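You operate a simulated robot arm through the tools that you are given. There is no shell and no other tool. Be economical: measure what you need, move in short steps, check, and stop when the job is done.

Carry out the task below with a simulated two-armed robot. There is one attempt and no reset: what you move stays moved.

TASK
Wipe up the spill on the left end of the steel bench with the rag and put it back.

It is judged by the outcome, as a careful person would: the job done as asked, and still so three seconds after it is handed in. It fails if anything else is knocked over, pushed out of place, dropped, spilled or broken.

THE ROBOT
Two 7-joint arms with two-finger parallel grippers on one trunk, on a base that drives. Base frame: it is fixed to the floor where the robot stands at the start and does not move with it; the origin is under the middle of the robot, x ahead of it, y to its left, z up; the surface under the hand at the start is at about z = 760. Readings come in mm, degrees, newtons and seconds.
The left shoulder is at the start at [50, 161, 1098], the right one opposite. With the tool pointing down near the work surface each hand reaches from about 200 to 680 mm from the robot's upright axis, wherever it stands, measured 20 degrees to its own side. Payload 3.43 kg a hand.
Tool frame (each hand has its own): the origin (TCP) lies between the finger pads and is the grasp point; the fingertips stand 30 mm ahead of it; z points along the fingers, y is the line along which they close. Largest opening 94 mm; finger width 28, thickness 10; the body of the gripper, 50 by 96 mm, starts 55 mm behind the TCP.
Orientation is that of the tool frame in the base frame, as a unit quaternion [w, x, y, z]. With the fingers straight down and closing along the base's y, the tool's x points along the base's -x, its y along +y and its z along -z.

THE INTERFACE
- The arms move only by the tool nudge_tool. It takes "left_moves", "right_moves" or both (then of equal length, played together; a hand with none holds still); each is a list that holds one entry, the list of rows, each a list of 6 numbers: the shift along the tool's x, y, z in mm, then the turn, a rotation vector about the tool's x, y, z in degrees. In form: [[[dx, dy, dz, ax, ay, az], ...]]. A call has 1 to 20 rows; each row shifts and turns the commanded pose from where the row before left it, along the tool's axes as they then stand. "left_fingers" and "right_fingers" are, for a hand that has rows, the finger opening in mm, from 0 to 94, set as the call begins (left out, the last holds). Each row takes 0.2 s and may step no farther than 50 mm and 8.6 degrees from the row before; otherwise, or with a gripper value out of range, the whole call is refused. A pose out of reach is approached as far as the arm can. The call stops where the force on the tool passes 40 N (or 10 N more than at its start, if that is more) or the arm is blocked; 0.2 s more then pass. The fingers move at their own pace (about 45 mm/s each) and stop on an object; they squeeze with about 38 N. The grip force told is the motor's: it shows also when the fingers shut on nothing. Time passes only in rows, and 0.2 s behind the last, so rows that do not move let the fingers close. It gives the time, the measured TCP pose, the force on the tool (base axes), the opening and the grip force at its end, in the units of the frame above (readings bear some noise), with the torque about the TCP (base axes, N m) and any sound that the robot's microphone picked up, and new pictures: "views" is both (left out), scene, wrist or none (wrist: the cameras of the hands that moved).
- Cameras (640 x 400 px; columns grow to the right, rows downward): "scene" is now at [137.6, 14.4, 1222.5]; the picture's right is [0.02, -1.00, 0.00], its down [-0.56, -0.01, -0.83] and it looks along [0.83, 0.02, -0.56] (base axes); focal length 248 px, centre (320, 200). "left" rides on the left gripper at [76, -14, -102] in its tool frame; the picture's right is [0.18, 0.98, 0.00], its down [-0.75, 0.14, -0.64] and it looks along [-0.63, 0.12, 0.77] (tool axes); focal length 243 px, centre (320, 200). "right" rides on the right gripper at [76, 14, -102] in its tool frame; the picture's right is [-0.18, 0.98, 0.00], its down [-0.75, -0.14, -0.64] and it looks along [-0.63, -0.12, 0.77] (tool axes); focal length 243 px, centre (320, 200). There is no depth. A picture from a camera that has moved, and an enlarged one, comes with that camera's place and axes in the base frame and with its lens. The place of the scene camera against the robot may be out by one fixed shift of up to 18 mm in any direction.
- slide_trunk(by): slides the trunk up (or, below 0, down) by that many mm; the arms and the scene camera ride with it, the base frame stays. It gives what a move gives, with no picture.
- base_move(legs): drives the robot by 1 to 6 legs, each [ahead, left, turn to the left] in mm, mm and degrees, along the robot's own axes; the way and the turn of a leg run together, so that a leg with both is an arc; at most 1500 mm and 180 degrees a leg. The arms and the cameras ride along, it lands a little off, and it stops where it bumps. It gives what a move gives, and a new picture of the scene camera.
- aim_head(pan, tilt): turns the head with the scene camera to pan (to the left, within 80 degrees either way) and tilt (down, from -29 to 69), counted from straight ahead of the robot. It gives what a move gives, and a new picture of the scene camera.
- inspect(camera, box): a new picture of the part [left, top, right, bottom] of that camera's present view, enlarged. It takes no simulated time.
- hand_in(): hands the job in; it is judged then, once.

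Work in short steps. Places have to be worked out from the pictures, the camera data and where the tool is seen: move nearer, look again, correct. Check each grasp and each placing, and mend what went wrong. You have 120 turns and 260 pictures in all, those below and enlarged ones among them. Open the grippers and draw the arms clear of the work before you hand the job in, unless the task says otherwise; then end with one line.

The tools are called after "Request:" as a command line: name --argument value ..., lists and objects as JSON in quotes. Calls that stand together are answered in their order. nudge_tool: Moves the arms, as the interface text tells. Its arguments: {"type":"object","properties":{"left_moves":{"type":"array","items":{"type":"array","items":{"type":"array","items":{"type":"number"}}}},"left_fingers":{"type":"number"},"right_moves":{"type":"array","items":{"type":"array","items":{"type":"array","items":{"type":"number"}}}},"right_fingers":{"type":"number"},"views":{"type":"string","enum":["both","scene","wrist","none"]}},"required":[]} The other tools are called the same way: slide_trunk (by) slides the trunk up or down; base_move (legs) drives the base; aim_head (pan, tilt) turns the head that bears the scene camera; inspect (camera, box) takes an enlarged picture of a part of a camera's view; hand_in () hands the job in.

At the start:

```text
time_s: 0.0
left_eef_pos: [344.7, 272.7, 949.2]
left_ee_rot: [0.0, 0.0, 1.0, 0.0]
left_force: [-0.4, 0.1, -0.9]
left_ft_torque: [-0.01, 0.03, 0.0]
left_gripper_width: 94.1
left_grasp_force: 0.1
right_eef_pos: [405.8, -63.2, 1001.5]
right_ee_rot: [-0.001, 0.0, 1.0, 0.0]
right_force: [0.6, 0.3, 0.2]
right_ft_torque: [0.02, -0.01, 0.03]
right_gripper_width: 94.3
right_grasp_force: 0.2
trunk travel left (down, up): [-125.0, 142.0]
robot x, y, heading: [-2.4, -0.3, -0.1]
head pan, tilt: [1.4, 34.3]
```

scene: 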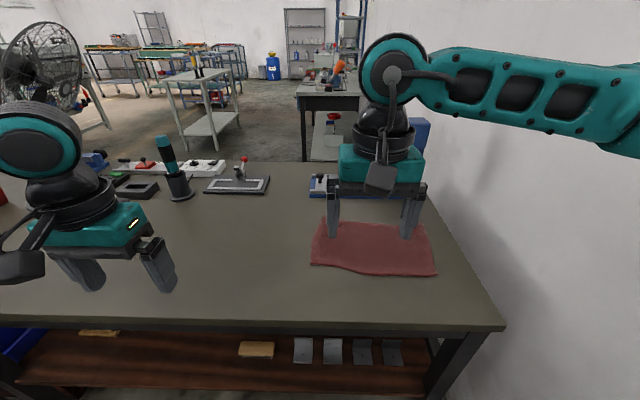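
right: 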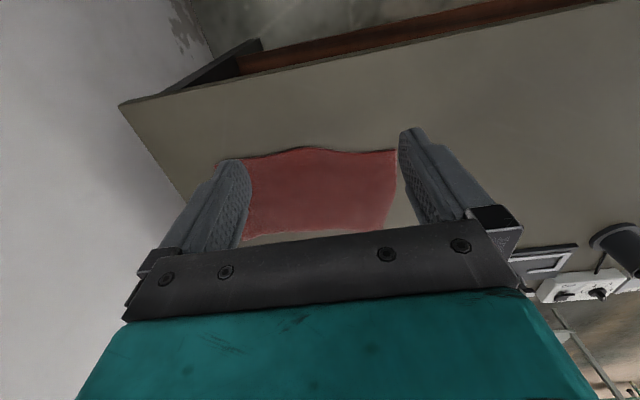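
left: 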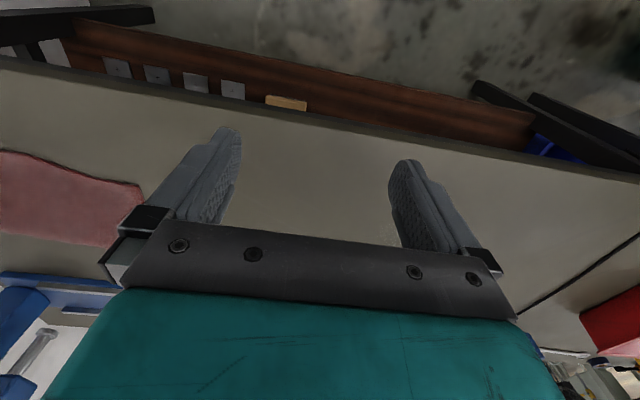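

The rag lies under the right hand; the spill isn't visible yet. I turn the head left to look for the left end of the bench.

Request:
aim_head --pan 50 --tilt 35

Request:
aim_head --pan 75 --tilt 30

```text
time_s: 1.2
left_eef_pos: [345.9, 272.4, 948.8]
left_ee_rot: [0.0, -0.001, 1.0, 0.0]
left_force: [-0.8, 1.3, -0.1]
left_ft_torque: [-0.02, 0.03, 0.0]
left_gripper_width: 93.8
left_grasp_force: 0.1
right_eef_pos: [404.4, -63.1, 1001.3]
right_ee_rot: [0.0, 0.0, 1.0, -0.001]
right_force: [-0.4, 0.0, 0.9]
right_ft_torque: [-0.01, -0.01, 0.0]
right_gripper_width: 93.5
right_grasp_force: 0.0
trunk travel left (down, up): [-125.0, 142.0]
robot x, y, heading: [-1.1, 1.6, 0.0]
head pan, tilt: [50.0, 35.0]
camera scene: at [105.9, 79.7, 1221.4], right [0.77, -0.64, 0.0], down [-0.37, -0.44, -0.82], along [0.53, 0.63, -0.57], focal length 248 px, centre (320, 200)
```

scene: 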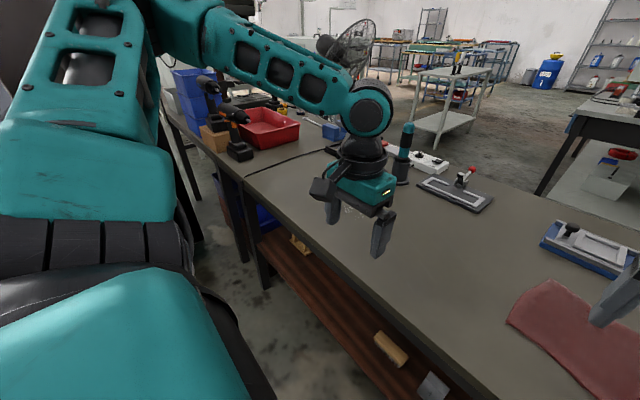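

```text
time_s: 2.1
left_eef_pos: [345.8, 272.1, 948.3]
left_ee_rot: [0.0, -0.001, 1.0, 0.001]
left_force: [-0.4, 1.7, 0.5]
left_ft_torque: [-0.02, 0.0, -0.03]
left_gripper_width: 94.1
left_grasp_force: 0.1
right_eef_pos: [404.2, -62.0, 1002.0]
right_ee_rot: [0.0, 0.0, 1.0, 0.0]
right_force: [0.1, 0.0, -0.1]
right_ft_torque: [-0.03, 0.01, 0.0]
right_gripper_width: 94.2
right_grasp_force: 0.0
trunk travel left (down, up): [-125.0, 142.0]
robot x, y, heading: [-1.3, -1.9, -0.2]
head pan, tilt: [75.0, 30.0]
camera scene: at [72.7, 99.6, 1229.2], right [0.97, -0.26, 0.0], down [-0.13, -0.48, -0.87], along [0.22, 0.84, -0.5], focal length 248 px, centre (320, 200)
```

scene: 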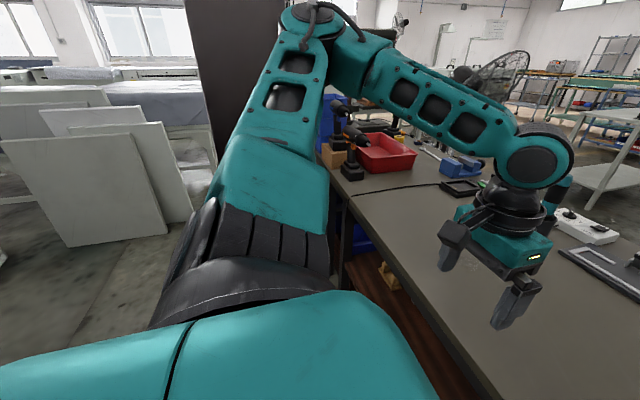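

No spill is evident on this near bench. I look at the other benches, enlarged.

Request:
aim_head --pan 20 --tilt 10

Request:
inspect --camera "scene" --box '[160, 100, 480, 300]'

Request:
aim_head --pan -30 --tilt 25

```text
time_s: 3.3
left_eef_pos: [345.1, 273.3, 947.4]
left_ee_rot: [-0.001, -0.002, 1.0, 0.0]
left_force: [1.2, 0.5, 0.2]
left_ft_torque: [-0.01, -0.02, 0.0]
left_gripper_width: 93.8
left_grasp_force: 0.1
right_eef_pos: [405.2, -61.8, 1001.1]
right_ee_rot: [0.001, 0.001, 1.0, -0.001]
right_force: [-1.0, 0.4, -0.7]
right_ft_torque: [0.01, -0.01, 0.05]
right_gripper_width: 93.8
right_grasp_force: 0.2
trunk travel left (down, up): [-125.0, 142.0]
robot x, y, heading: [-3.2, -2.2, 0.1]
head pan, tilt: [20.0, 10.0]
camera scene: at [136.5, 44.2, 1261.5], right [0.34, -0.94, 0.0], down [-0.16, -0.06, -0.98], along [0.93, 0.34, -0.17], focal length 248 px, centre (320, 200)
```

scene: 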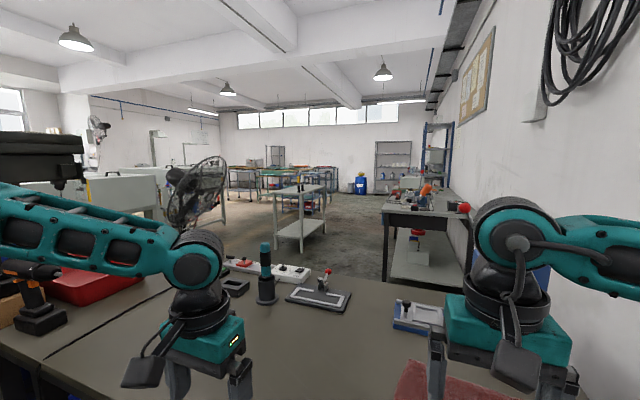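

```text
2.00 times, centred on (320, 200) of scene
camera zoom: at [136.5, 44.2, 1261.5], right [0.34, -0.94, 0.0], down [-0.16, -0.06, -0.98], along [0.93, 0.34, -0.17], focal length 496 px, centre (320, 200)
```

zoom: 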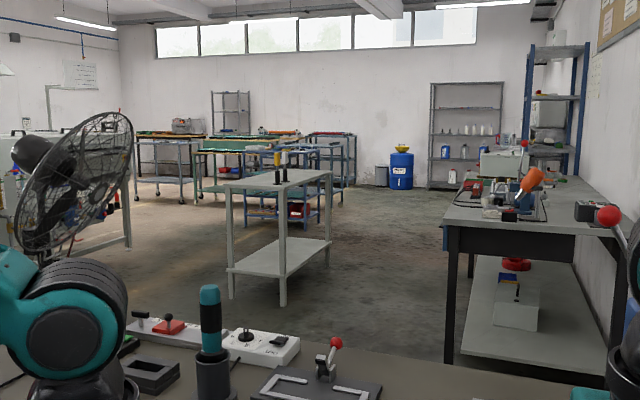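

```text
time_s: 4.5
left_eef_pos: [345.1, 273.3, 947.9]
left_ee_rot: [0.0, -0.001, 1.0, 0.0]
left_force: [0.4, 0.7, -0.6]
left_ft_torque: [-0.02, 0.03, 0.02]
left_gripper_width: 94.1
left_grasp_force: 0.1
right_eef_pos: [405.2, -62.0, 1000.4]
right_ee_rot: [-0.001, 0.0, 1.0, -0.001]
right_force: [0.5, -0.2, 0.2]
right_ft_torque: [0.0, -0.01, -0.01]
right_gripper_width: 94.0
right_grasp_force: 0.0
trunk travel left (down, up): [-125.0, 142.0]
robot x, y, heading: [0.8, -0.0, 0.3]
head pan, tilt: [-30.0, 25.0]
camera scene: at [129.0, -33.7, 1237.2], right [-0.5, -0.87, 0.0], down [-0.37, 0.21, -0.91], along [0.79, -0.45, -0.42], focal length 248 px, centre (320, 200)
```

scene: 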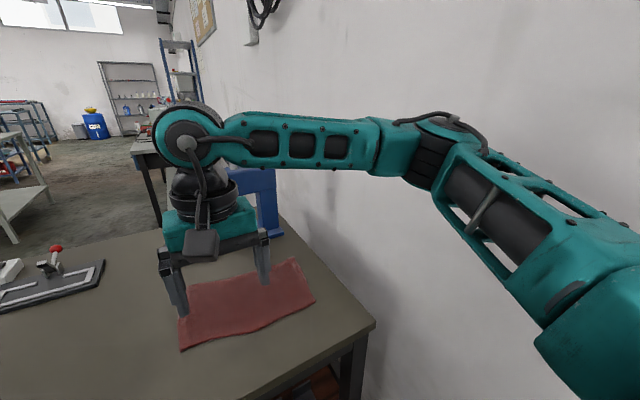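

I look closer at the bench surface near the left hand for a faint spill.

Request:
inspect --camera "left" --box '[400, 120, 640, 400]'

Request:
aim_head --pan 50 --tilt 50

Request:
inspect --camera "scene" --box '[220, 20, 540, 220]'

```text
1.43 times, centred on (520, 260) of left
camera zoom: at [269.7, 259.3, 1048.9], right [-0.19, 0.98, 0.0], down [0.75, 0.14, 0.64], along [0.63, 0.12, -0.77], focal length 347 px, centre (34, 114)
```

zoom: 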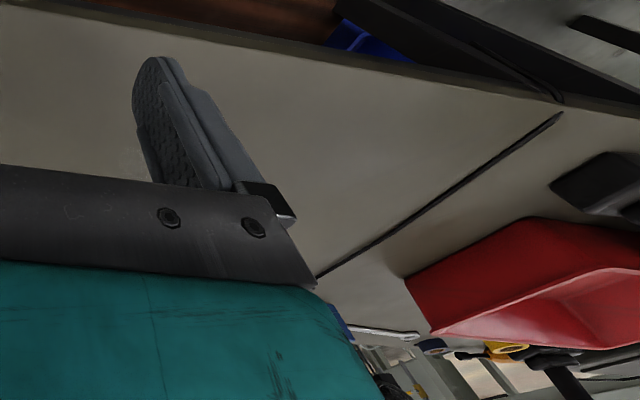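

```text
time_s: 6.0
left_eef_pos: [344.8, 273.0, 948.0]
left_ee_rot: [0.0, -0.001, 1.0, 0.0]
left_force: [0.3, 0.0, -1.0]
left_ft_torque: [0.02, 0.03, 0.0]
left_gripper_width: 94.0
left_grasp_force: 0.1
right_eef_pos: [405.0, -62.3, 1000.6]
right_ee_rot: [0.0, 0.0, 1.0, 0.0]
right_force: [-0.7, -1.0, 0.4]
right_ft_torque: [0.01, 0.02, -0.01]
right_gripper_width: 93.9
right_grasp_force: 0.1
trunk travel left (down, up): [-125.0, 142.0]
robot x, y, heading: [0.8, -2.2, -0.1]
head pan, tilt: [50.0, 50.0]
camera scene: at [98.7, 71.2, 1199.7], right [0.77, -0.64, 0.0], down [-0.49, -0.59, -0.64], along [0.41, 0.49, -0.77], focal length 248 px, centre (320, 200)
```

scene: 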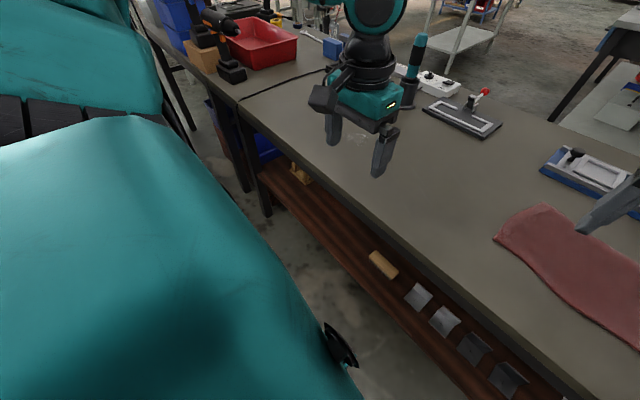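

```text
2.00 times, centred on (380, 120) of scene
camera zoom: at [98.7, 71.2, 1199.7], right [0.77, -0.64, 0.0], down [-0.49, -0.59, -0.64], along [0.41, 0.49, -0.77], focal length 496 px, centre (200, 360)
```

zoom: 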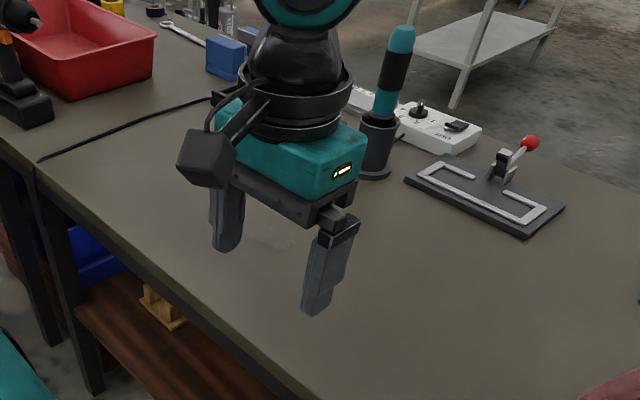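

A faint glossy patch shows between the left fingers (zoom ~(275,230)). I move the left hand up and aside to see it clear.

Request:
nudge_tool --left_moves '[[[0, 10, -40, 0, 0, 0], [0, 20, -40, 0, 0, 0], [0, 40, -30, 0, 0, 0], [0, 40, 0, 0, 0, 0], [0, 40, 0, 0, 0, 0], [0, 30, 0, 0, 0, 0]]]' --views "both"

Request:
inspect --camera "scene" --box '[220, 40, 540, 240]'

```text
time_s: 7.4
left_eef_pos: [343.9, 455.3, 1057.8]
left_ee_rot: [0.0, 0.001, 1.0, 0.0]
left_force: [0.2, 0.1, -0.2]
left_ft_torque: [0.02, 0.02, -0.01]
left_gripper_width: 94.1
left_grasp_force: 0.1
right_eef_pos: [405.3, -62.4, 999.9]
right_ee_rot: [0.0, 0.0, 1.0, 0.001]
right_force: [0.3, -0.6, -1.1]
right_ft_torque: [-0.02, 0.02, -0.03]
right_gripper_width: 93.9
right_grasp_force: 0.0
trunk travel left (down, up): [-125.0, 142.0]
robot x, y, heading: [3.1, 3.2, 0.0]
head pan, tilt: [50.0, 50.0]
camera scene: at [98.7, 71.5, 1199.6], right [0.77, -0.64, 0.0], down [-0.49, -0.59, -0.64], along [0.41, 0.49, -0.77], focal length 248 px, centre (320, 200)
camera left: at [268.4, 440.6, 1157.8], right [-0.18, 0.98, 0.0], down [0.75, 0.14, 0.64], along [0.63, 0.12, -0.77], focal length 243 px, centre (320, 200)
```

scene: 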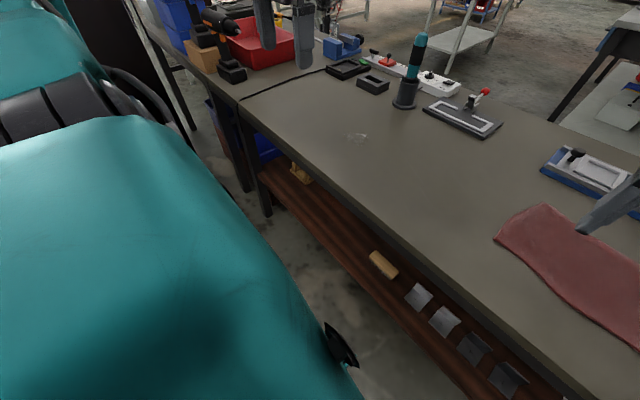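
left: 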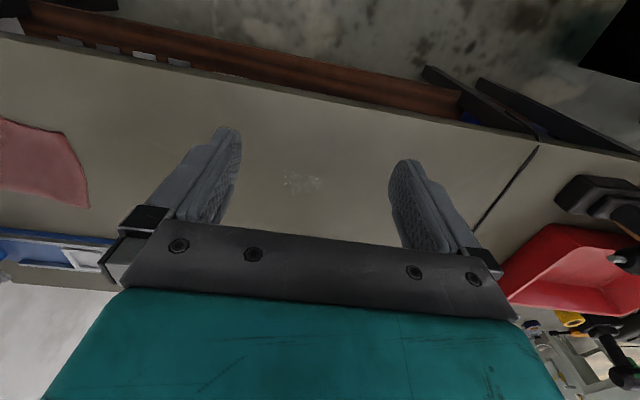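

```text
2.00 times, centred on (380, 140) of scene
camera zoom: at [98.7, 71.5, 1199.6], right [0.77, -0.64, 0.0], down [-0.49, -0.59, -0.64], along [0.41, 0.49, -0.77], focal length 496 px, centre (200, 320)
```

zoom: 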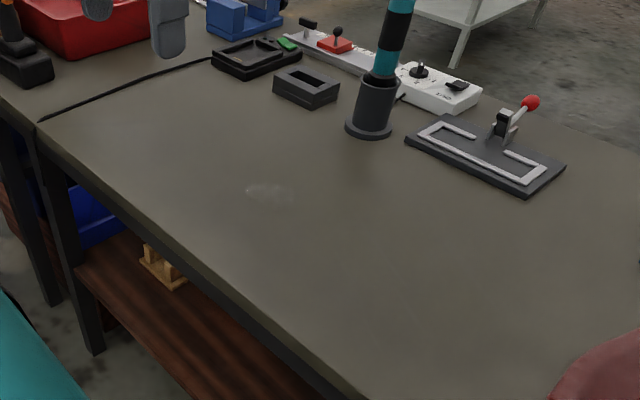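

The spill is at about (557, 463), ~85×50 mm; the rag's about (593, -105). I bring the left hand back near its start (higher), move the right hand over the rag and lower partway.

Request:
nudge_tool --left_moves '[[[0, -40, 0, 0, 0, 0], [0, -40, 0, 0, 0, 0], [0, -40, 0, 0, 0, 0], [0, -40, 0, 0, 0, 0], [0, -20, 0, 0, 0, 0], [0, 0, 0, 0, 0, 0]]]' --right_moves '[[[-40, -8, 0, 0, 0, 0], [-40, -8, 10, 0, 0, 0], [-40, -8, 20, 0, 0, 0], [-30, -8, 20, 0, 0, 0], [0, -8, 20, 0, 0, 0], [0, 0, 10, 0, 0, 0]]]' --views "wrist"

Request:
aim_head --pan -10 --tilt 45

Request:
inspect --camera "right" --box '[160, 60, 480, 260]'

```text
time_s: 8.8
left_eef_pos: [343.6, 272.8, 1057.7]
left_ee_rot: [0.0, -0.001, 1.0, 0.0]
left_force: [-0.5, 0.4, -0.2]
left_ft_torque: [-0.02, 0.01, 0.03]
left_gripper_width: 94.0
left_grasp_force: 0.0
right_eef_pos: [555.9, -102.0, 922.9]
right_ee_rot: [0.001, 0.0, 1.0, -0.001]
right_force: [0.5, 0.7, 0.1]
right_ft_torque: [-0.02, -0.02, 0.01]
right_gripper_width: 94.0
right_grasp_force: 0.1
trunk travel left (down, up): [-125.0, 142.0]
robot x, y, heading: [-0.4, -0.8, -0.1]
head pan, tilt: [50.0, 50.0]
camera right: at [480.1, -87.3, 1025.5], right [0.18, 0.98, 0.0], down [0.75, -0.14, 0.64], along [0.63, -0.12, -0.77], focal length 243 px, centre (320, 200)
camera left: at [268.2, 259.3, 1157.9], right [-0.19, 0.98, 0.0], down [0.75, 0.14, 0.64], along [0.63, 0.12, -0.77], focal length 243 px, centre (320, 200)
```

right: 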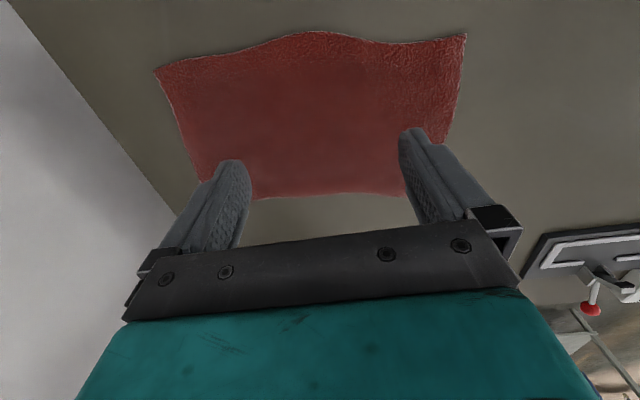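
left: 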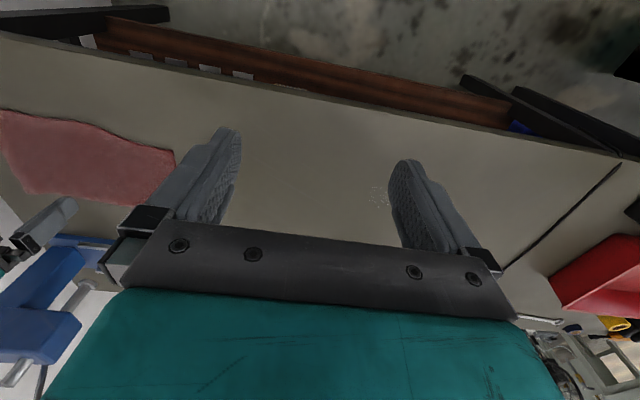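

```text
time_s: 10.1
left_eef_pos: [343.3, 273.3, 1057.7]
left_ee_rot: [-0.001, -0.001, 1.0, 0.001]
left_force: [-0.5, 0.6, 0.2]
left_ft_torque: [-0.02, -0.02, -0.02]
left_gripper_width: 94.0
left_grasp_force: 0.0
right_eef_pos: [555.4, -102.1, 922.0]
right_ee_rot: [0.0, 0.0, 1.0, 0.0]
right_force: [-0.4, 0.5, 0.4]
right_ft_torque: [-0.02, 0.04, 0.02]
right_gripper_width: 94.0
right_grasp_force: 0.0
trunk travel left (down, up): [-125.0, 142.0]
robot x, y, heading: [-1.0, 1.5, 0.2]
head pan, tilt: [-10.0, 45.0]
camera scene: at [129.3, -1.7, 1206.6], right [-0.17, -0.98, 0.0], down [-0.7, 0.12, -0.71], along [0.7, -0.12, -0.71], focal length 248 px, centre (320, 200)
```

scene: 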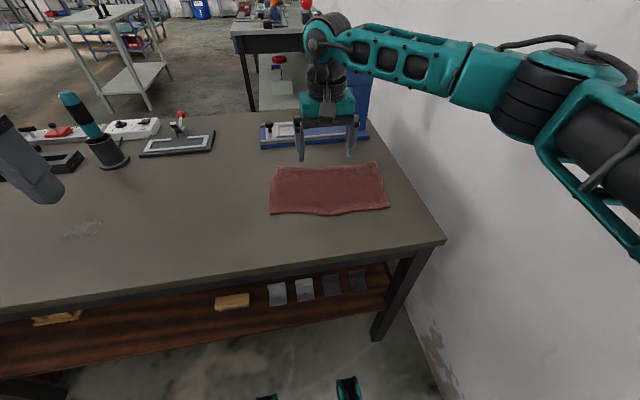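

```text
2.00 times, centred on (320, 160) of right
camera zoom: at [479.9, -87.4, 1025.7], right [0.18, 0.98, 0.0], down [0.75, -0.14, 0.64], along [0.63, -0.12, -0.77], focal length 485 px, centre (320, 280)
```

zoom: 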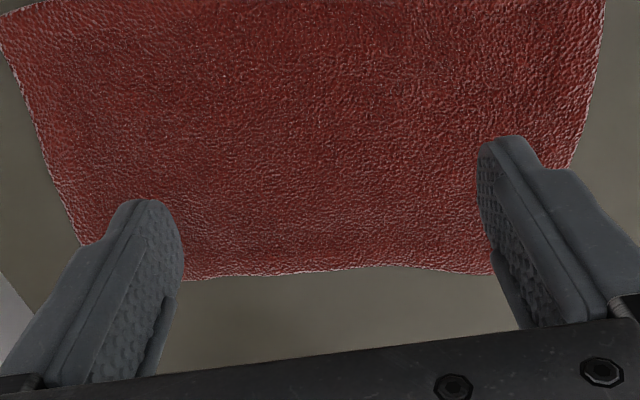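

The rag spans about x 504–684, y −269–37 (centre ≈ (594, −116)), and the path to the spill along the bench is clear. I position over its centre and come down near the surface.

Request:
nudge_tool --right_moves '[[[-20, -7, 20, 0, 0, 0], [-19, -7, 30, 0, 0, 0], [0, 0, 30, 0, 0, 0], [0, 0, 20, 0, 0, 0], [0, 0, 10, 0, 0, 0], [0, 0, 0, 0, 0, 0]]]' --right_fingers 80

```text
time_s: 11.5
left_eef_pos: [344.1, 273.9, 1057.6]
left_ee_rot: [0.0, -0.001, 1.0, 0.001]
left_force: [-0.5, 0.9, -0.9]
left_ft_torque: [-0.03, -0.02, 0.02]
left_gripper_width: 93.9
left_grasp_force: 0.0
right_eef_pos: [594.4, -116.1, 810.7]
right_ee_rot: [0.0, 0.0, 1.0, 0.0]
right_force: [-0.1, 0.5, 0.0]
right_ft_torque: [0.02, 0.0, -0.03]
right_gripper_width: 80.0
right_grasp_force: 0.1
trunk travel left (down, up): [-125.0, 142.0]
robot x, y, heading: [0.0, -2.5, 0.3]
head pan, tilt: [-10.0, 45.0]
camera scene: at [129.3, -1.8, 1206.6], right [-0.17, -0.98, 0.0], down [-0.7, 0.12, -0.71], along [0.7, -0.12, -0.71], focal length 248 px, centre (320, 200)
camera right: at [517.7, -100.4, 914.6], right [0.18, 0.98, 0.0], down [0.75, -0.14, 0.64], along [0.63, -0.12, -0.77], focal length 243 px, centre (320, 200)
```

scene: 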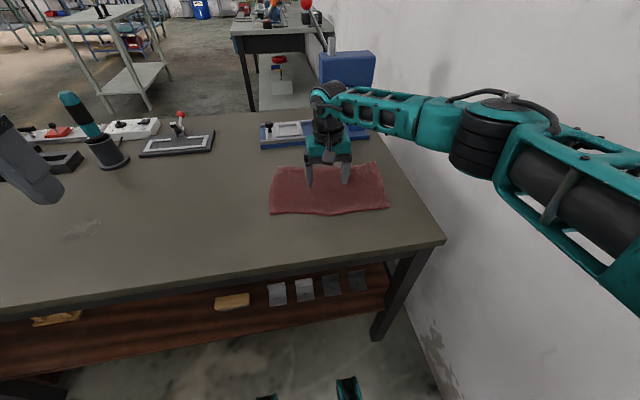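
right: 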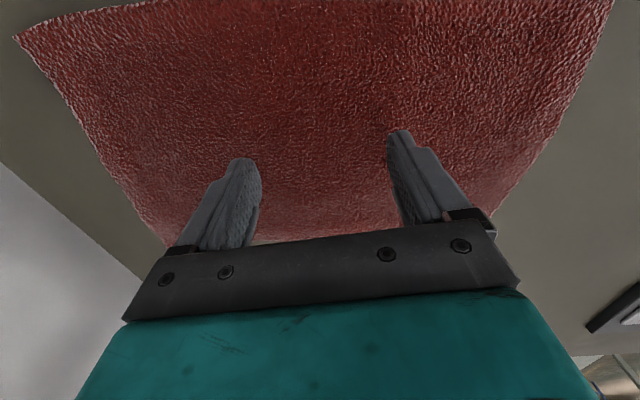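

Tips are ~20 mm above the rag. I descend in small steps to light contact.

Request:
nudge_tool --right_moves '[[[0, 0, 5, 0, 0, 0], [0, 0, 5, 0, 0, 0], [0, 0, 3, 0, 0, 0], [0, 0, 2, 0, 0, 0], [0, 0, 2, 0, 0, 0], [0, 0, 0, 0, 0, 0]]]' --views "none"

```text
time_s: 12.9
left_eef_pos: [343.4, 272.4, 1056.1]
left_ee_rot: [0.002, -0.001, 1.0, 0.0]
left_force: [0.0, 0.5, -0.6]
left_ft_torque: [-0.01, -0.02, 0.0]
left_gripper_width: 93.5
left_grasp_force: 0.0
right_eef_pos: [594.1, -116.3, 793.9]
right_ee_rot: [0.0, 0.0, 1.0, 0.0]
right_force: [0.1, 0.9, 3.1]
right_ft_torque: [0.01, 0.02, 0.0]
right_gripper_width: 80.0
right_grasp_force: 0.0
trunk travel left (down, up): [-125.0, 142.0]
robot x, y, heading: [0.6, 1.3, -0.2]
head pan, tilt: [-10.0, 45.0]
```

Force 3 N at z≈794: contact has begun. Press slightly more and close the fingers to gather the cloth.

Request:
nudge_tool --right_moves '[[[0, 0, 2, 0, 0, 0], [0, 0, 0, 0, 0, 0], [0, 0, 0, 0, 0, 0], [0, 0, 0, 0, 0, 0], [0, 0, 0, 0, 0, 0], [0, 0, 0, 0, 0, 0]]]' --right_fingers 0

```text
time_s: 14.3
left_eef_pos: [342.4, 273.1, 1058.6]
left_ee_rot: [0.0, -0.001, 1.0, 0.0]
left_force: [0.3, -0.7, -0.5]
left_ft_torque: [0.01, -0.05, -0.01]
left_gripper_width: 94.0
left_grasp_force: 0.0
right_eef_pos: [593.7, -115.2, 793.2]
right_ee_rot: [0.001, 0.0, 1.0, 0.0]
right_force: [1.5, -1.1, 17.4]
right_ft_torque: [-0.02, -0.06, -0.03]
right_gripper_width: 7.3
right_grasp_force: 37.9
trunk travel left (down, up): [-125.0, 142.0]
robot x, y, heading: [-0.7, -0.0, 0.3]
head pan, tilt: [-10.0, 45.0]
camera scene: at [127.8, -1.6, 1206.9], right [-0.17, -0.98, 0.0], down [-0.7, 0.12, -0.71], along [0.7, -0.12, -0.71], focal length 248 px, centre (320, 200)
camera right: at [517.2, -100.9, 896.9], right [0.18, 0.98, 0.0], down [0.75, -0.14, 0.64], along [0.63, -0.12, -0.76], focal length 243 px, centre (320, 200)
```

scene: 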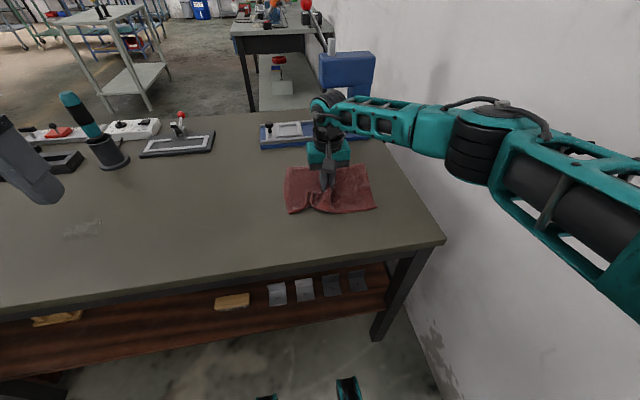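
right: 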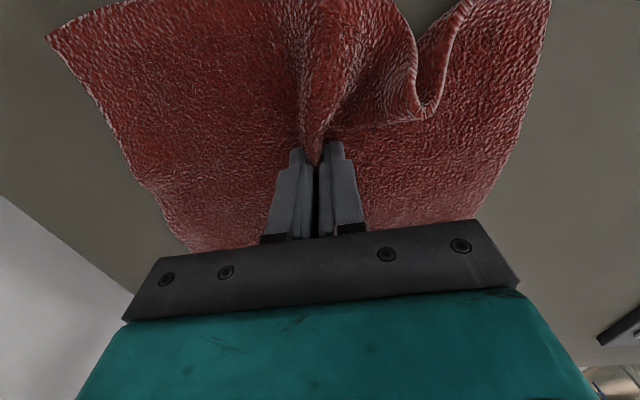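

The cloth is gripped (7 mm, 38 N). I ease up 6 mm and drive left 150 mm first, dragging the rag, to check it follows.

Request:
nudge_tool --right_moves '[[[0, 0, -4, 0, 0, 0], [0, 0, -2, 0, 0, 0]]]' --views "none"

Request:
base_move --legs '[[0, 150, 0]]'

```text
time_s: 14.9
left_eef_pos: [343.9, 272.3, 1056.8]
left_ee_rot: [0.0, 0.0, 1.0, 0.0]
left_force: [-0.5, -0.4, -0.6]
left_ft_torque: [0.0, 0.01, 0.03]
left_gripper_width: 94.1
left_grasp_force: 0.0
right_eef_pos: [593.4, -116.5, 797.6]
right_ee_rot: [0.0, 0.0, 1.0, -0.002]
right_force: [0.9, -1.0, 2.8]
right_ft_torque: [-0.04, 0.02, -0.02]
right_gripper_width: 6.8
right_grasp_force: 37.8
trunk travel left (down, up): [-125.0, 142.0]
robot x, y, heading: [0.7, 1.3, -0.2]
head pan, tilt: [-10.0, 45.0]
```

```text
time_s: 16.9
left_eef_pos: [343.1, 423.9, 1057.4]
left_ee_rot: [0.0, 0.0, 1.0, 0.0]
left_force: [0.3, 0.0, 0.6]
left_ft_torque: [-0.01, -0.01, 0.04]
left_gripper_width: 94.0
left_grasp_force: 0.0
right_eef_pos: [594.8, 35.4, 798.4]
right_ee_rot: [0.0, 0.0, 1.0, 0.001]
right_force: [-0.4, 0.1, 0.7]
right_ft_torque: [0.0, 0.0, 0.0]
right_gripper_width: 7.0
right_grasp_force: 38.0
trunk travel left (down, up): [-125.0, 142.0]
robot x, y, heading: [0.9, 149.2, -0.1]
head pan, tilt: [-10.0, 45.0]
camera scene: at [129.2, 149.1, 1206.6], right [-0.17, -0.98, 0.0], down [-0.7, 0.12, -0.71], along [0.7, -0.12, -0.71], focal length 248 px, centre (320, 200)
```

scene: 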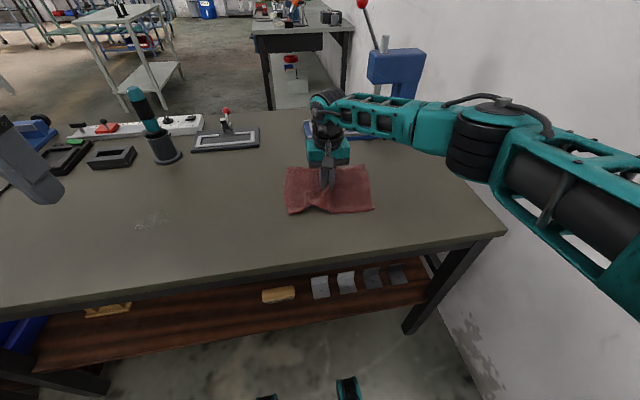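

The rag follows nicely; the spill now reads about (570, 468). I drive 250 mm further left.

Request:
base_move --legs '[[0, 250, 0]]'

```text
time_s: 19.7
left_eef_pos: [340.0, 675.5, 1056.9]
left_ee_rot: [0.0, -0.004, 1.0, 0.001]
left_force: [0.3, 0.1, 0.4]
left_ft_torque: [0.01, 0.0, -0.01]
left_gripper_width: 94.2
left_grasp_force: 0.1
right_eef_pos: [593.7, 290.2, 798.0]
right_ee_rot: [0.001, -0.003, 1.0, -0.001]
right_force: [0.0, 0.2, 0.9]
right_ft_torque: [-0.05, -0.01, -0.05]
right_gripper_width: 6.9
right_grasp_force: 37.8
trunk travel left (down, up): [-125.0, 142.0]
robot x, y, heading: [-2.3, 399.9, 0.5]
head pan, tilt: [-10.0, 45.0]
camera scene: at [128.3, 398.8, 1206.6], right [-0.17, -0.99, 0.0], down [-0.7, 0.12, -0.71], along [0.7, -0.12, -0.71], focal length 248 px, centre (320, 200)
```

scene: 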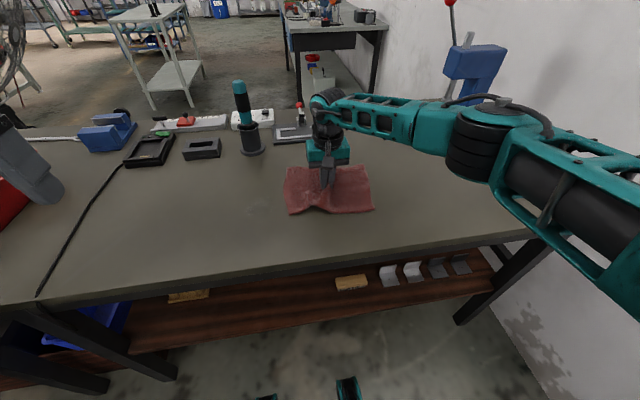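

The spill isn't obvious now; I enlarge the area left of the rag.

Request:
inspect --camera "scene" --box '[180, 140, 400, 277]'

Request:
inspect --camera "right" --box '[0, 0, 640, 400]'

```text
2.91 times, centred on (290, 208) of scene
camera zoom: at [128.3, 398.8, 1206.6], right [-0.17, -0.99, 0.0], down [-0.7, 0.12, -0.71], along [0.7, -0.12, -0.71], focal length 721 px, centre (407, 175)
```

zoom: 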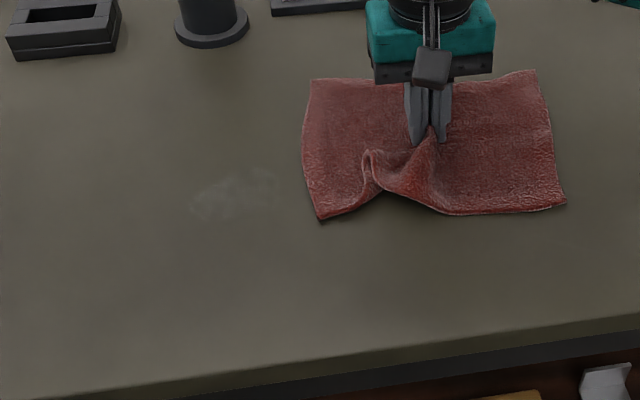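

```text
1.00 times, centred on (320, 200) of right (not enlarged: the box is as wide or as high as the picture)
camera zoom: at [518.1, 303.3, 901.9], right [0.18, 0.98, 0.0], down [0.75, -0.14, 0.64], along [0.63, -0.11, -0.77], focal length 243 px, centre (320, 200)
```

zoom: 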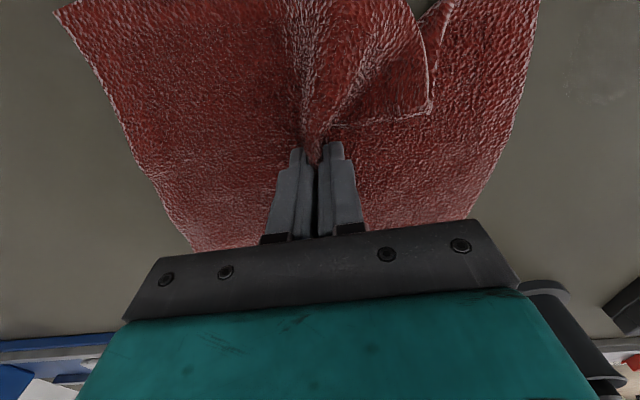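

The spill is at about (571, 474), ~75×55 mm. I drag the rag over it with the arm, watching clearance.

Request:
nudge_tool --right_moves '[[[4, 25, 0, 0, 0, 0], [4, 30, 0, 0, 0, 0], [4, 30, 0, 0, 0, 0], [4, 30, 0, 0, 0, 0], [4, 30, 0, 0, 0, 0], [4, 30, 0, 0, 0, 0], [0, 9, 2, 0, 0, 0], [0, 0, 2, 0, 0, 0]]]' --views "both"

```text
time_s: 21.5
left_eef_pos: [340.8, 674.2, 1057.2]
left_ee_rot: [0.001, -0.004, 1.0, 0.0]
left_force: [0.3, 0.2, 0.1]
left_ft_torque: [0.01, 0.03, 0.03]
left_gripper_width: 93.8
left_grasp_force: 0.0
right_eef_pos: [561.8, 466.5, 795.5]
right_ee_rot: [0.002, -0.004, 1.0, 0.0]
right_force: [1.5, -0.5, 6.6]
right_ft_torque: [-0.06, -0.04, 0.01]
right_gripper_width: 7.1
right_grasp_force: 37.8
right hand out of reach, approached as far as the arm can: row 6, 7
trunk travel left (down, up): [-125.0, 142.0]
robot x, y, heading: [-2.5, 398.8, 0.3]
head pan, tilt: [-10.0, 45.0]
camera scene: at [127.9, 398.5, 1206.8], right [-0.17, -0.99, 0.0], down [-0.7, 0.12, -0.71], along [0.7, -0.12, -0.71], focal length 248 px, centre (320, 200)
camera right: at [485.0, 480.4, 899.7], right [0.18, 0.98, 0.0], down [0.75, -0.14, 0.64], along [0.63, -0.11, -0.77], focal length 243 px, centre (320, 200)
```

scene: 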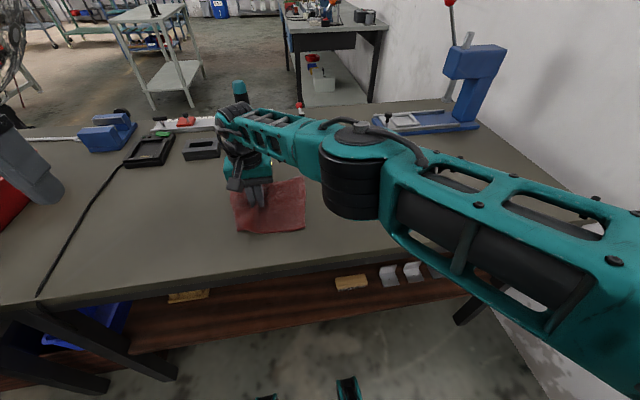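
right: 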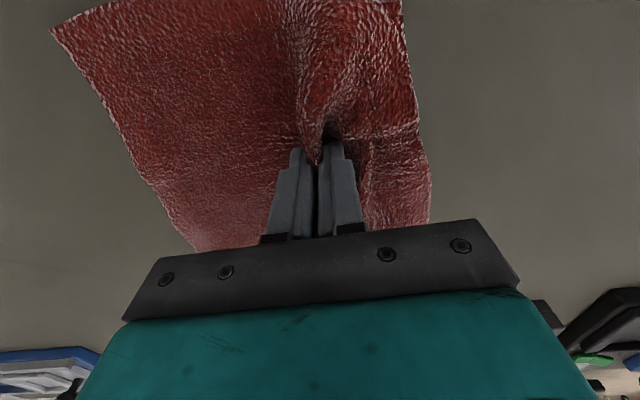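

I'm at the arm's reach limit here. I raise the left hand for clearance from the drills, then drive 90 mm more to the left.

Request:
nudge_tool --left_moves '[[[0, 0, -30, 0, 0, 0], [0, -20, -30, 0, 0, 0], [0, -20, -20, 0, 0, 0]]]' --views "none"

Request:
base_move --legs '[[0, 90, 0]]'

```text
time_s: 22.3
left_eef_pos: [339.5, 636.7, 1139.1]
left_ee_rot: [0.0, -0.005, 1.0, 0.0]
left_force: [0.0, -0.6, 0.2]
left_ft_torque: [0.02, 0.01, 0.0]
left_gripper_width: 93.9
left_grasp_force: 0.0
right_eef_pos: [560.6, 465.6, 794.3]
right_ee_rot: [0.001, -0.004, 1.0, 0.002]
right_force: [1.3, -1.3, 8.1]
right_ft_torque: [-0.06, -0.07, -0.02]
right_gripper_width: 7.0
right_grasp_force: 38.0
trunk travel left (down, up): [-125.0, 142.0]
robot x, y, heading: [-0.1, 400.0, 0.2]
head pan, tilt: [-10.0, 45.0]
```

```text
time_s: 23.7
left_eef_pos: [339.1, 726.7, 1137.5]
left_ee_rot: [0.001, -0.005, 1.0, 0.0]
left_force: [-0.4, -0.2, 0.2]
left_ft_torque: [0.0, 0.0, 0.01]
left_gripper_width: 93.9
left_grasp_force: 0.0
right_eef_pos: [560.0, 556.0, 794.8]
right_ee_rot: [0.001, -0.004, 1.0, 0.001]
right_force: [0.7, 0.4, 4.9]
right_ft_torque: [-0.03, -0.03, 0.0]
right_gripper_width: 6.9
right_grasp_force: 38.4
trunk travel left (down, up): [-125.0, 142.0]
robot x, y, heading: [-0.5, 490.2, 0.3]
head pan, tilt: [-10.0, 45.0]
camera scene: at [127.4, 489.4, 1206.6], right [-0.17, -0.99, 0.0], down [-0.7, 0.12, -0.71], along [0.7, -0.12, -0.71], focal length 248 px, centre (320, 200)
```

scene: 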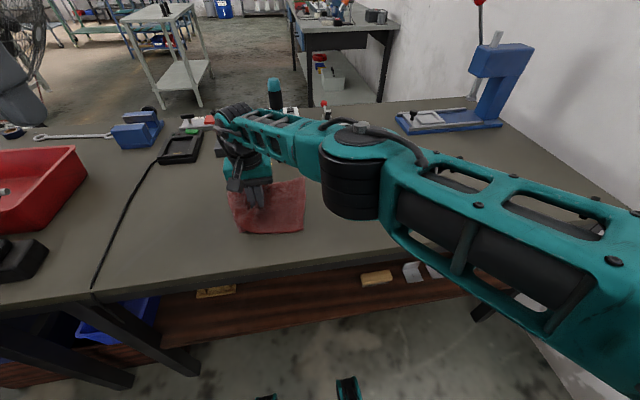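

Now wiping strokes over the spill, back and forth along y at several x, with a light press.

Request:
nudge_tool --right_moves '[[[0, -30, 1, 0, 0, 0], [0, -35, 1, 0, 0, 0], [0, -35, 0, 0, 0, 0], [0, -35, 0, 0, 0, 0], [-15, 0, 0, 0, 0, 0], [0, 35, 0, 0, 0, 0], [0, 35, 0, 0, 0, 0], [0, 25, 0, 0, 0, 0], [-15, 0, 0, 0, 0, 0], [0, -35, 0, 0, 0, 0], [0, -35, 0, 0, 0, 0], [0, -25, 0, 0, 0, 0], [25, 0, 0, 0, 0, 0], [25, 0, 0, 0, 0, 0], [0, 35, 0, 0, 0, 0], [0, 35, 0, 0, 0, 0], [0, 25, 0, 0, 0, 0], [-20, 0, 0, 0, 0, 0], [0, -45, 0, 0, 0, 0], [0, -45, 0, 0, 0, 0]]]' --views "scene"

```text
time_s: 27.9
left_eef_pos: [340.3, 725.9, 1137.8]
left_ee_rot: [0.0, -0.005, 1.0, 0.0]
left_force: [-0.8, -0.6, 0.0]
left_ft_torque: [0.0, 0.0, 0.0]
left_gripper_width: 94.0
left_grasp_force: 0.0
right_eef_pos: [553.8, 426.3, 794.8]
right_ee_rot: [0.0, -0.005, 1.0, 0.001]
right_force: [0.5, 0.9, 0.6]
right_ft_torque: [0.0, -0.01, 0.01]
right_gripper_width: 7.1
right_grasp_force: 37.8
right hand out of reach, approached as far as the arm can: row 9
trunk travel left (down, up): [-125.0, 142.0]
robot x, y, heading: [-3.3, 490.6, 0.5]
head pan, tilt: [-10.0, 45.0]
camera scene: at [127.7, 488.7, 1206.5], right [-0.17, -0.99, 0.0], down [-0.7, 0.12, -0.71], along [0.7, -0.12, -0.71], focal length 248 px, centre (320, 200)
```

scene: 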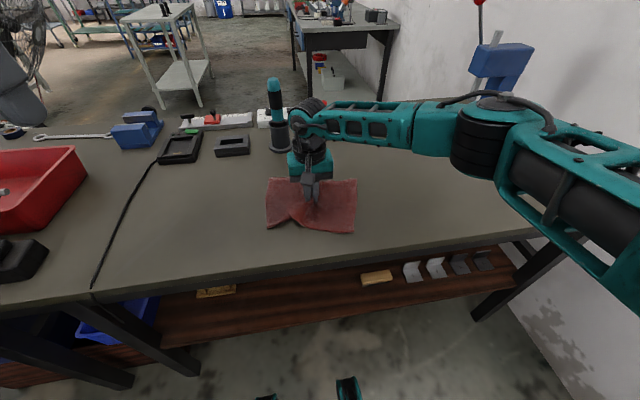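

I slide the rag right, clear of the spill area, to check the result.

Request:
nudge_tool --right_moves '[[[0, -40, 0, 0, 0, 0], [0, -40, 0, 0, 0, 0], [0, -40, 0, 0, 0, 0], [0, -40, 0, 0, 0, 0]]]' --views "none"

Request:
inspect --camera "scene" --box '[200, 140, 440, 290]'

Request:
inspect --camera "scene" --box '[280, 170, 380, 233]'

```text
time_s: 28.9
left_eef_pos: [340.6, 725.1, 1138.1]
left_ee_rot: [0.0, -0.004, 1.0, 0.0]
left_force: [0.7, 0.9, 0.1]
left_ft_torque: [-0.01, 0.01, -0.02]
left_gripper_width: 93.9
left_grasp_force: 0.0
right_eef_pos: [556.3, 264.4, 795.4]
right_ee_rot: [0.001, -0.005, 1.0, 0.001]
right_force: [-0.2, -0.2, 0.8]
right_ft_torque: [0.01, 0.04, -0.04]
right_gripper_width: 6.9
right_grasp_force: 38.1
trunk travel left (down, up): [-125.0, 142.0]
robot x, y, heading: [-3.2, 488.6, 0.6]
head pan, tilt: [-10.0, 45.0]
```

```text
2.67 times, centred on (320, 215) of scene
camera zoom: at [127.6, 488.9, 1206.6], right [-0.17, -0.99, 0.0], down [-0.7, 0.12, -0.71], along [0.7, -0.12, -0.71], focal length 661 px, centre (320, 160)
```

zoom: 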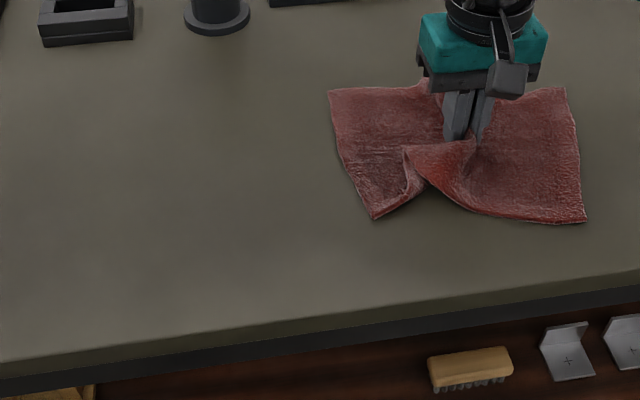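

```text
6.35 times, centred on (330, 202) of scene
camera zoom: at [127.6, 488.9, 1206.6], right [-0.17, -0.99, 0.0], down [-0.7, 0.12, -0.71], along [0.7, -0.12, -0.71], focal length 1574 px, centre (256, 190)
```

zoom: 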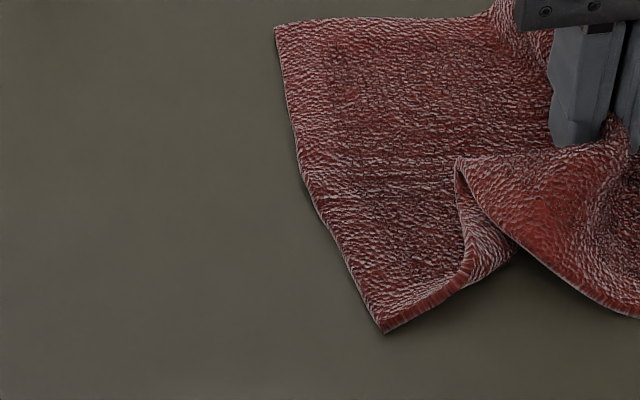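

The spot at about zoom (256,125) looks clean. I check it from a different head angle and with the left wrist camera.

Request:
aim_head --pan -35 --tilt 40

Request:
inspect --camera "scene" --box '[80, 120, 340, 282]'

Request:
inspect --camera "left" --box '[0, 0, 320, 200]'

```text
time_s: 29.8
left_eef_pos: [339.9, 726.4, 1138.5]
left_ee_rot: [0.0, -0.006, 1.0, 0.0]
left_force: [-1.1, -0.6, 0.1]
left_ft_torque: [0.0, 0.01, -0.01]
left_gripper_width: 94.0
left_grasp_force: 0.2
right_eef_pos: [555.2, 266.1, 795.9]
right_ee_rot: [0.0, -0.004, 1.0, 0.001]
right_force: [-0.5, 0.1, 0.7]
right_ft_torque: [0.0, 0.0, -0.05]
right_gripper_width: 6.8
right_grasp_force: 37.8
trunk travel left (down, up): [-125.0, 142.0]
robot x, y, heading: [-1.0, 487.0, 0.5]
head pan, tilt: [-35.0, 40.0]
camera scene: at [117.6, 454.5, 1213.8], right [-0.57, -0.82, 0.0], down [-0.53, 0.36, -0.77], along [0.63, -0.43, -0.64], focal length 248 px, centre (320, 200)
```

scene: 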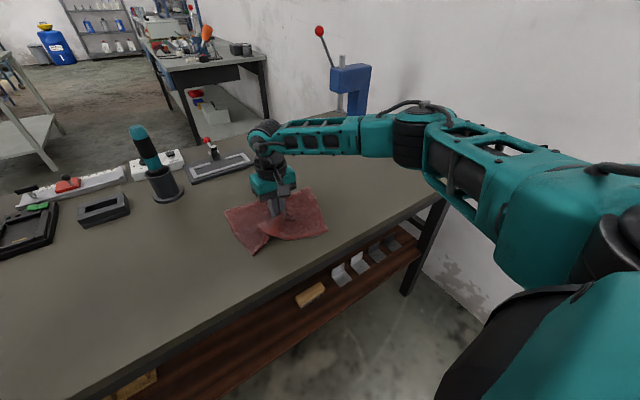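

```text
2.46 times, centred on (210, 201) of scene
camera zoom: at [117.6, 454.5, 1213.8], right [-0.57, -0.82, 0.0], down [-0.53, 0.36, -0.77], along [0.63, -0.43, -0.64], focal length 610 px, centre (591, 198)
```

zoom: 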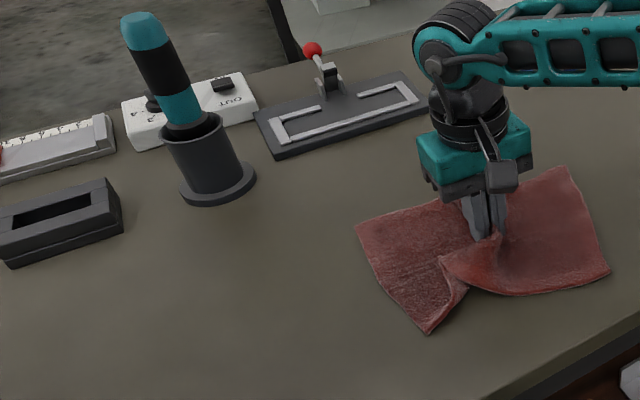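

```text
2.00 times, centred on (160, 100) of left
camera zoom: at [264.9, 712.2, 1238.5], right [-0.19, 0.98, 0.0], down [0.75, 0.15, 0.64], along [0.63, 0.12, -0.77], focal length 485 px, centre (640, 400)
```

zoom: 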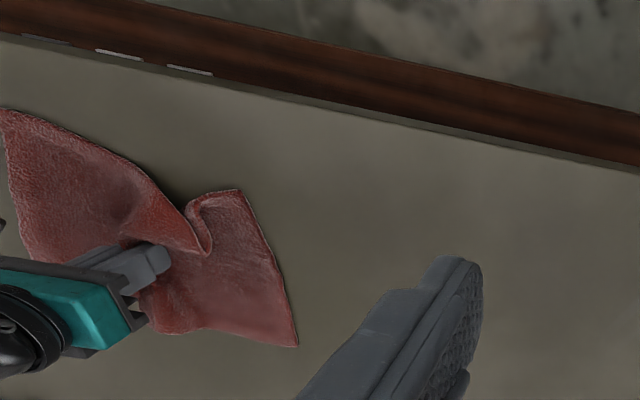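

All clean from several angles. Now I drive right 382 mm, dragging the rag back toward its original place.

Request:
base_move --legs '[[0, -382, 0]]'

Request:
aim_head --pan -10 --tilt 45

```text
time_s: 33.7
left_eef_pos: [342.4, 345.6, 1137.4]
left_ee_rot: [0.001, -0.007, 1.0, 0.0]
left_force: [-0.1, 0.3, 0.1]
left_ft_torque: [0.02, -0.02, 0.02]
left_gripper_width: 94.1
left_grasp_force: 0.1
right_eef_pos: [560.4, -113.9, 795.5]
right_ee_rot: [0.001, -0.006, 1.0, 0.001]
right_force: [0.0, 0.3, 0.7]
right_ft_torque: [-0.04, -0.02, -0.04]
right_gripper_width: 7.2
right_grasp_force: 38.7
trunk travel left (down, up): [-125.0, 142.0]
robot x, y, heading: [2.1, 107.7, 0.7]
head pan, tilt: [-35.0, 40.0]
camera scene: at [121.4, 73.3, 1213.8], right [-0.56, -0.83, 0.0], down [-0.53, 0.36, -0.77], along [0.63, -0.43, -0.64], focal length 248 px, centre (320, 200)
```

scene: 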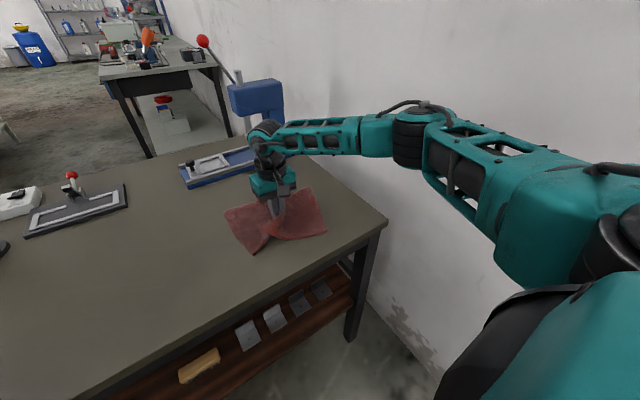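

```text
time_s: 34.6
left_eef_pos: [342.4, 347.2, 1137.9]
left_ee_rot: [0.001, -0.006, 1.0, 0.0]
left_force: [0.3, 0.4, -0.2]
left_ft_torque: [-0.03, -0.03, -0.05]
left_gripper_width: 94.0
left_grasp_force: 0.0
right_eef_pos: [561.2, -114.6, 795.1]
right_ee_rot: [-0.001, -0.006, 1.0, 0.001]
right_force: [-0.7, 0.2, 0.7]
right_ft_torque: [-0.01, 0.0, -0.02]
right_gripper_width: 6.9
right_grasp_force: 38.2
trunk travel left (down, up): [-125.0, 142.0]
robot x, y, heading: [5.6, 107.7, 0.8]
head pan, tilt: [-10.0, 45.0]
camera scene: at [131.4, 108.0, 1206.6], right [-0.16, -0.99, 0.0], down [-0.7, 0.12, -0.71], along [0.7, -0.12, -0.71], focal length 248 px, centre (320, 200)
```

scene: 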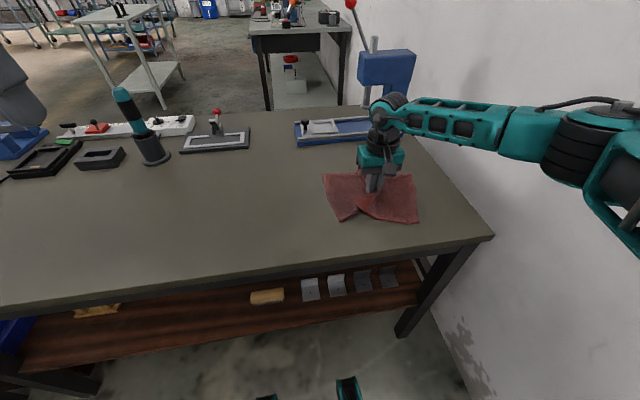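

No bump. I push the rag 34 mm forward to its original x (594), then release while lightly pressed so opening spreads the fold.

Request:
nudge_tool --right_moves '[[[-17, 0, 0, 0, 0, 0], [-17, -2, 0, 0, 0, 0], [0, 0, 2, 0, 0, 0], [0, 0, 0, 0, 0, 0]]]' --views "none"

Request:
nudge_tool --right_moves '[[[0, 0, 0, 0, 0, 0], [0, 0, 0, 0, 0, 0], [0, 0, 0, 0, 0, 0], [0, 0, 0, 0, 0, 0], [0, 0, 0, 0, 0, 0]]]' --right_fingers 90

```text
time_s: 35.6
left_eef_pos: [342.3, 346.4, 1138.1]
left_ee_rot: [0.0, -0.006, 1.0, 0.001]
left_force: [-0.4, -0.1, 0.4]
left_ft_torque: [0.0, -0.01, 0.03]
left_gripper_width: 94.0
left_grasp_force: 0.0
right_eef_pos: [594.1, -114.6, 793.7]
right_ee_rot: [0.001, -0.007, 1.0, 0.001]
right_force: [-2.0, -0.7, 3.9]
right_ft_torque: [-0.08, 0.02, 0.02]
right_gripper_width: 6.7
right_grasp_force: 38.0
trunk travel left (down, up): [-125.0, 142.0]
robot x, y, heading: [3.6, 108.1, 0.8]
head pan, tilt: [-10.0, 45.0]
```

```text
time_s: 36.8
left_eef_pos: [343.4, 346.4, 1137.9]
left_ee_rot: [0.002, -0.006, 1.0, 0.0]
left_force: [-0.5, -0.5, -0.6]
left_ft_torque: [0.03, -0.01, -0.02]
left_gripper_width: 94.3
left_grasp_force: 0.1
right_eef_pos: [594.9, -114.7, 793.6]
right_ee_rot: [0.001, -0.006, 1.0, 0.002]
right_force: [-0.1, 0.2, 4.1]
right_ft_torque: [0.0, -0.01, 0.02]
right_gripper_width: 88.0
right_grasp_force: 0.0
trunk travel left (down, up): [-125.0, 142.0]
robot x, y, heading: [2.1, 108.8, 0.8]
head pan, tilt: [-10.0, 45.0]
camera scene: at [131.2, 108.2, 1206.6], right [-0.16, -0.99, 0.0], down [-0.7, 0.11, -0.71], along [0.7, -0.12, -0.71], focal length 248 px, centre (320, 200)
camera right: at [518.5, -100.9, 897.8], right [0.17, 0.99, 0.0], down [0.75, -0.13, 0.64], along [0.63, -0.11, -0.77], focal length 243 px, centre (320, 200)
```

scene: 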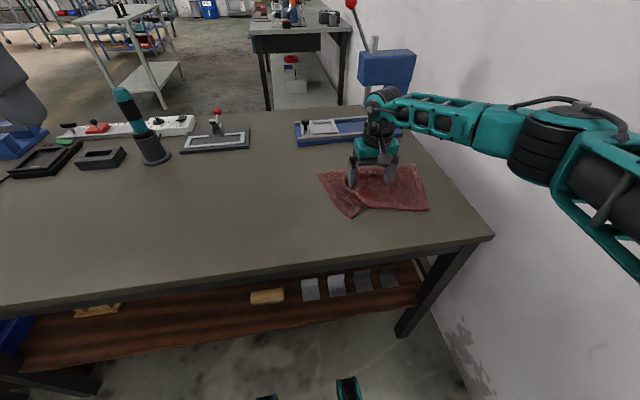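
right: 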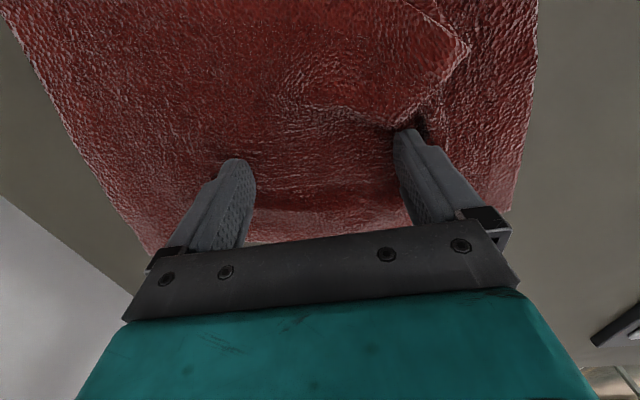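

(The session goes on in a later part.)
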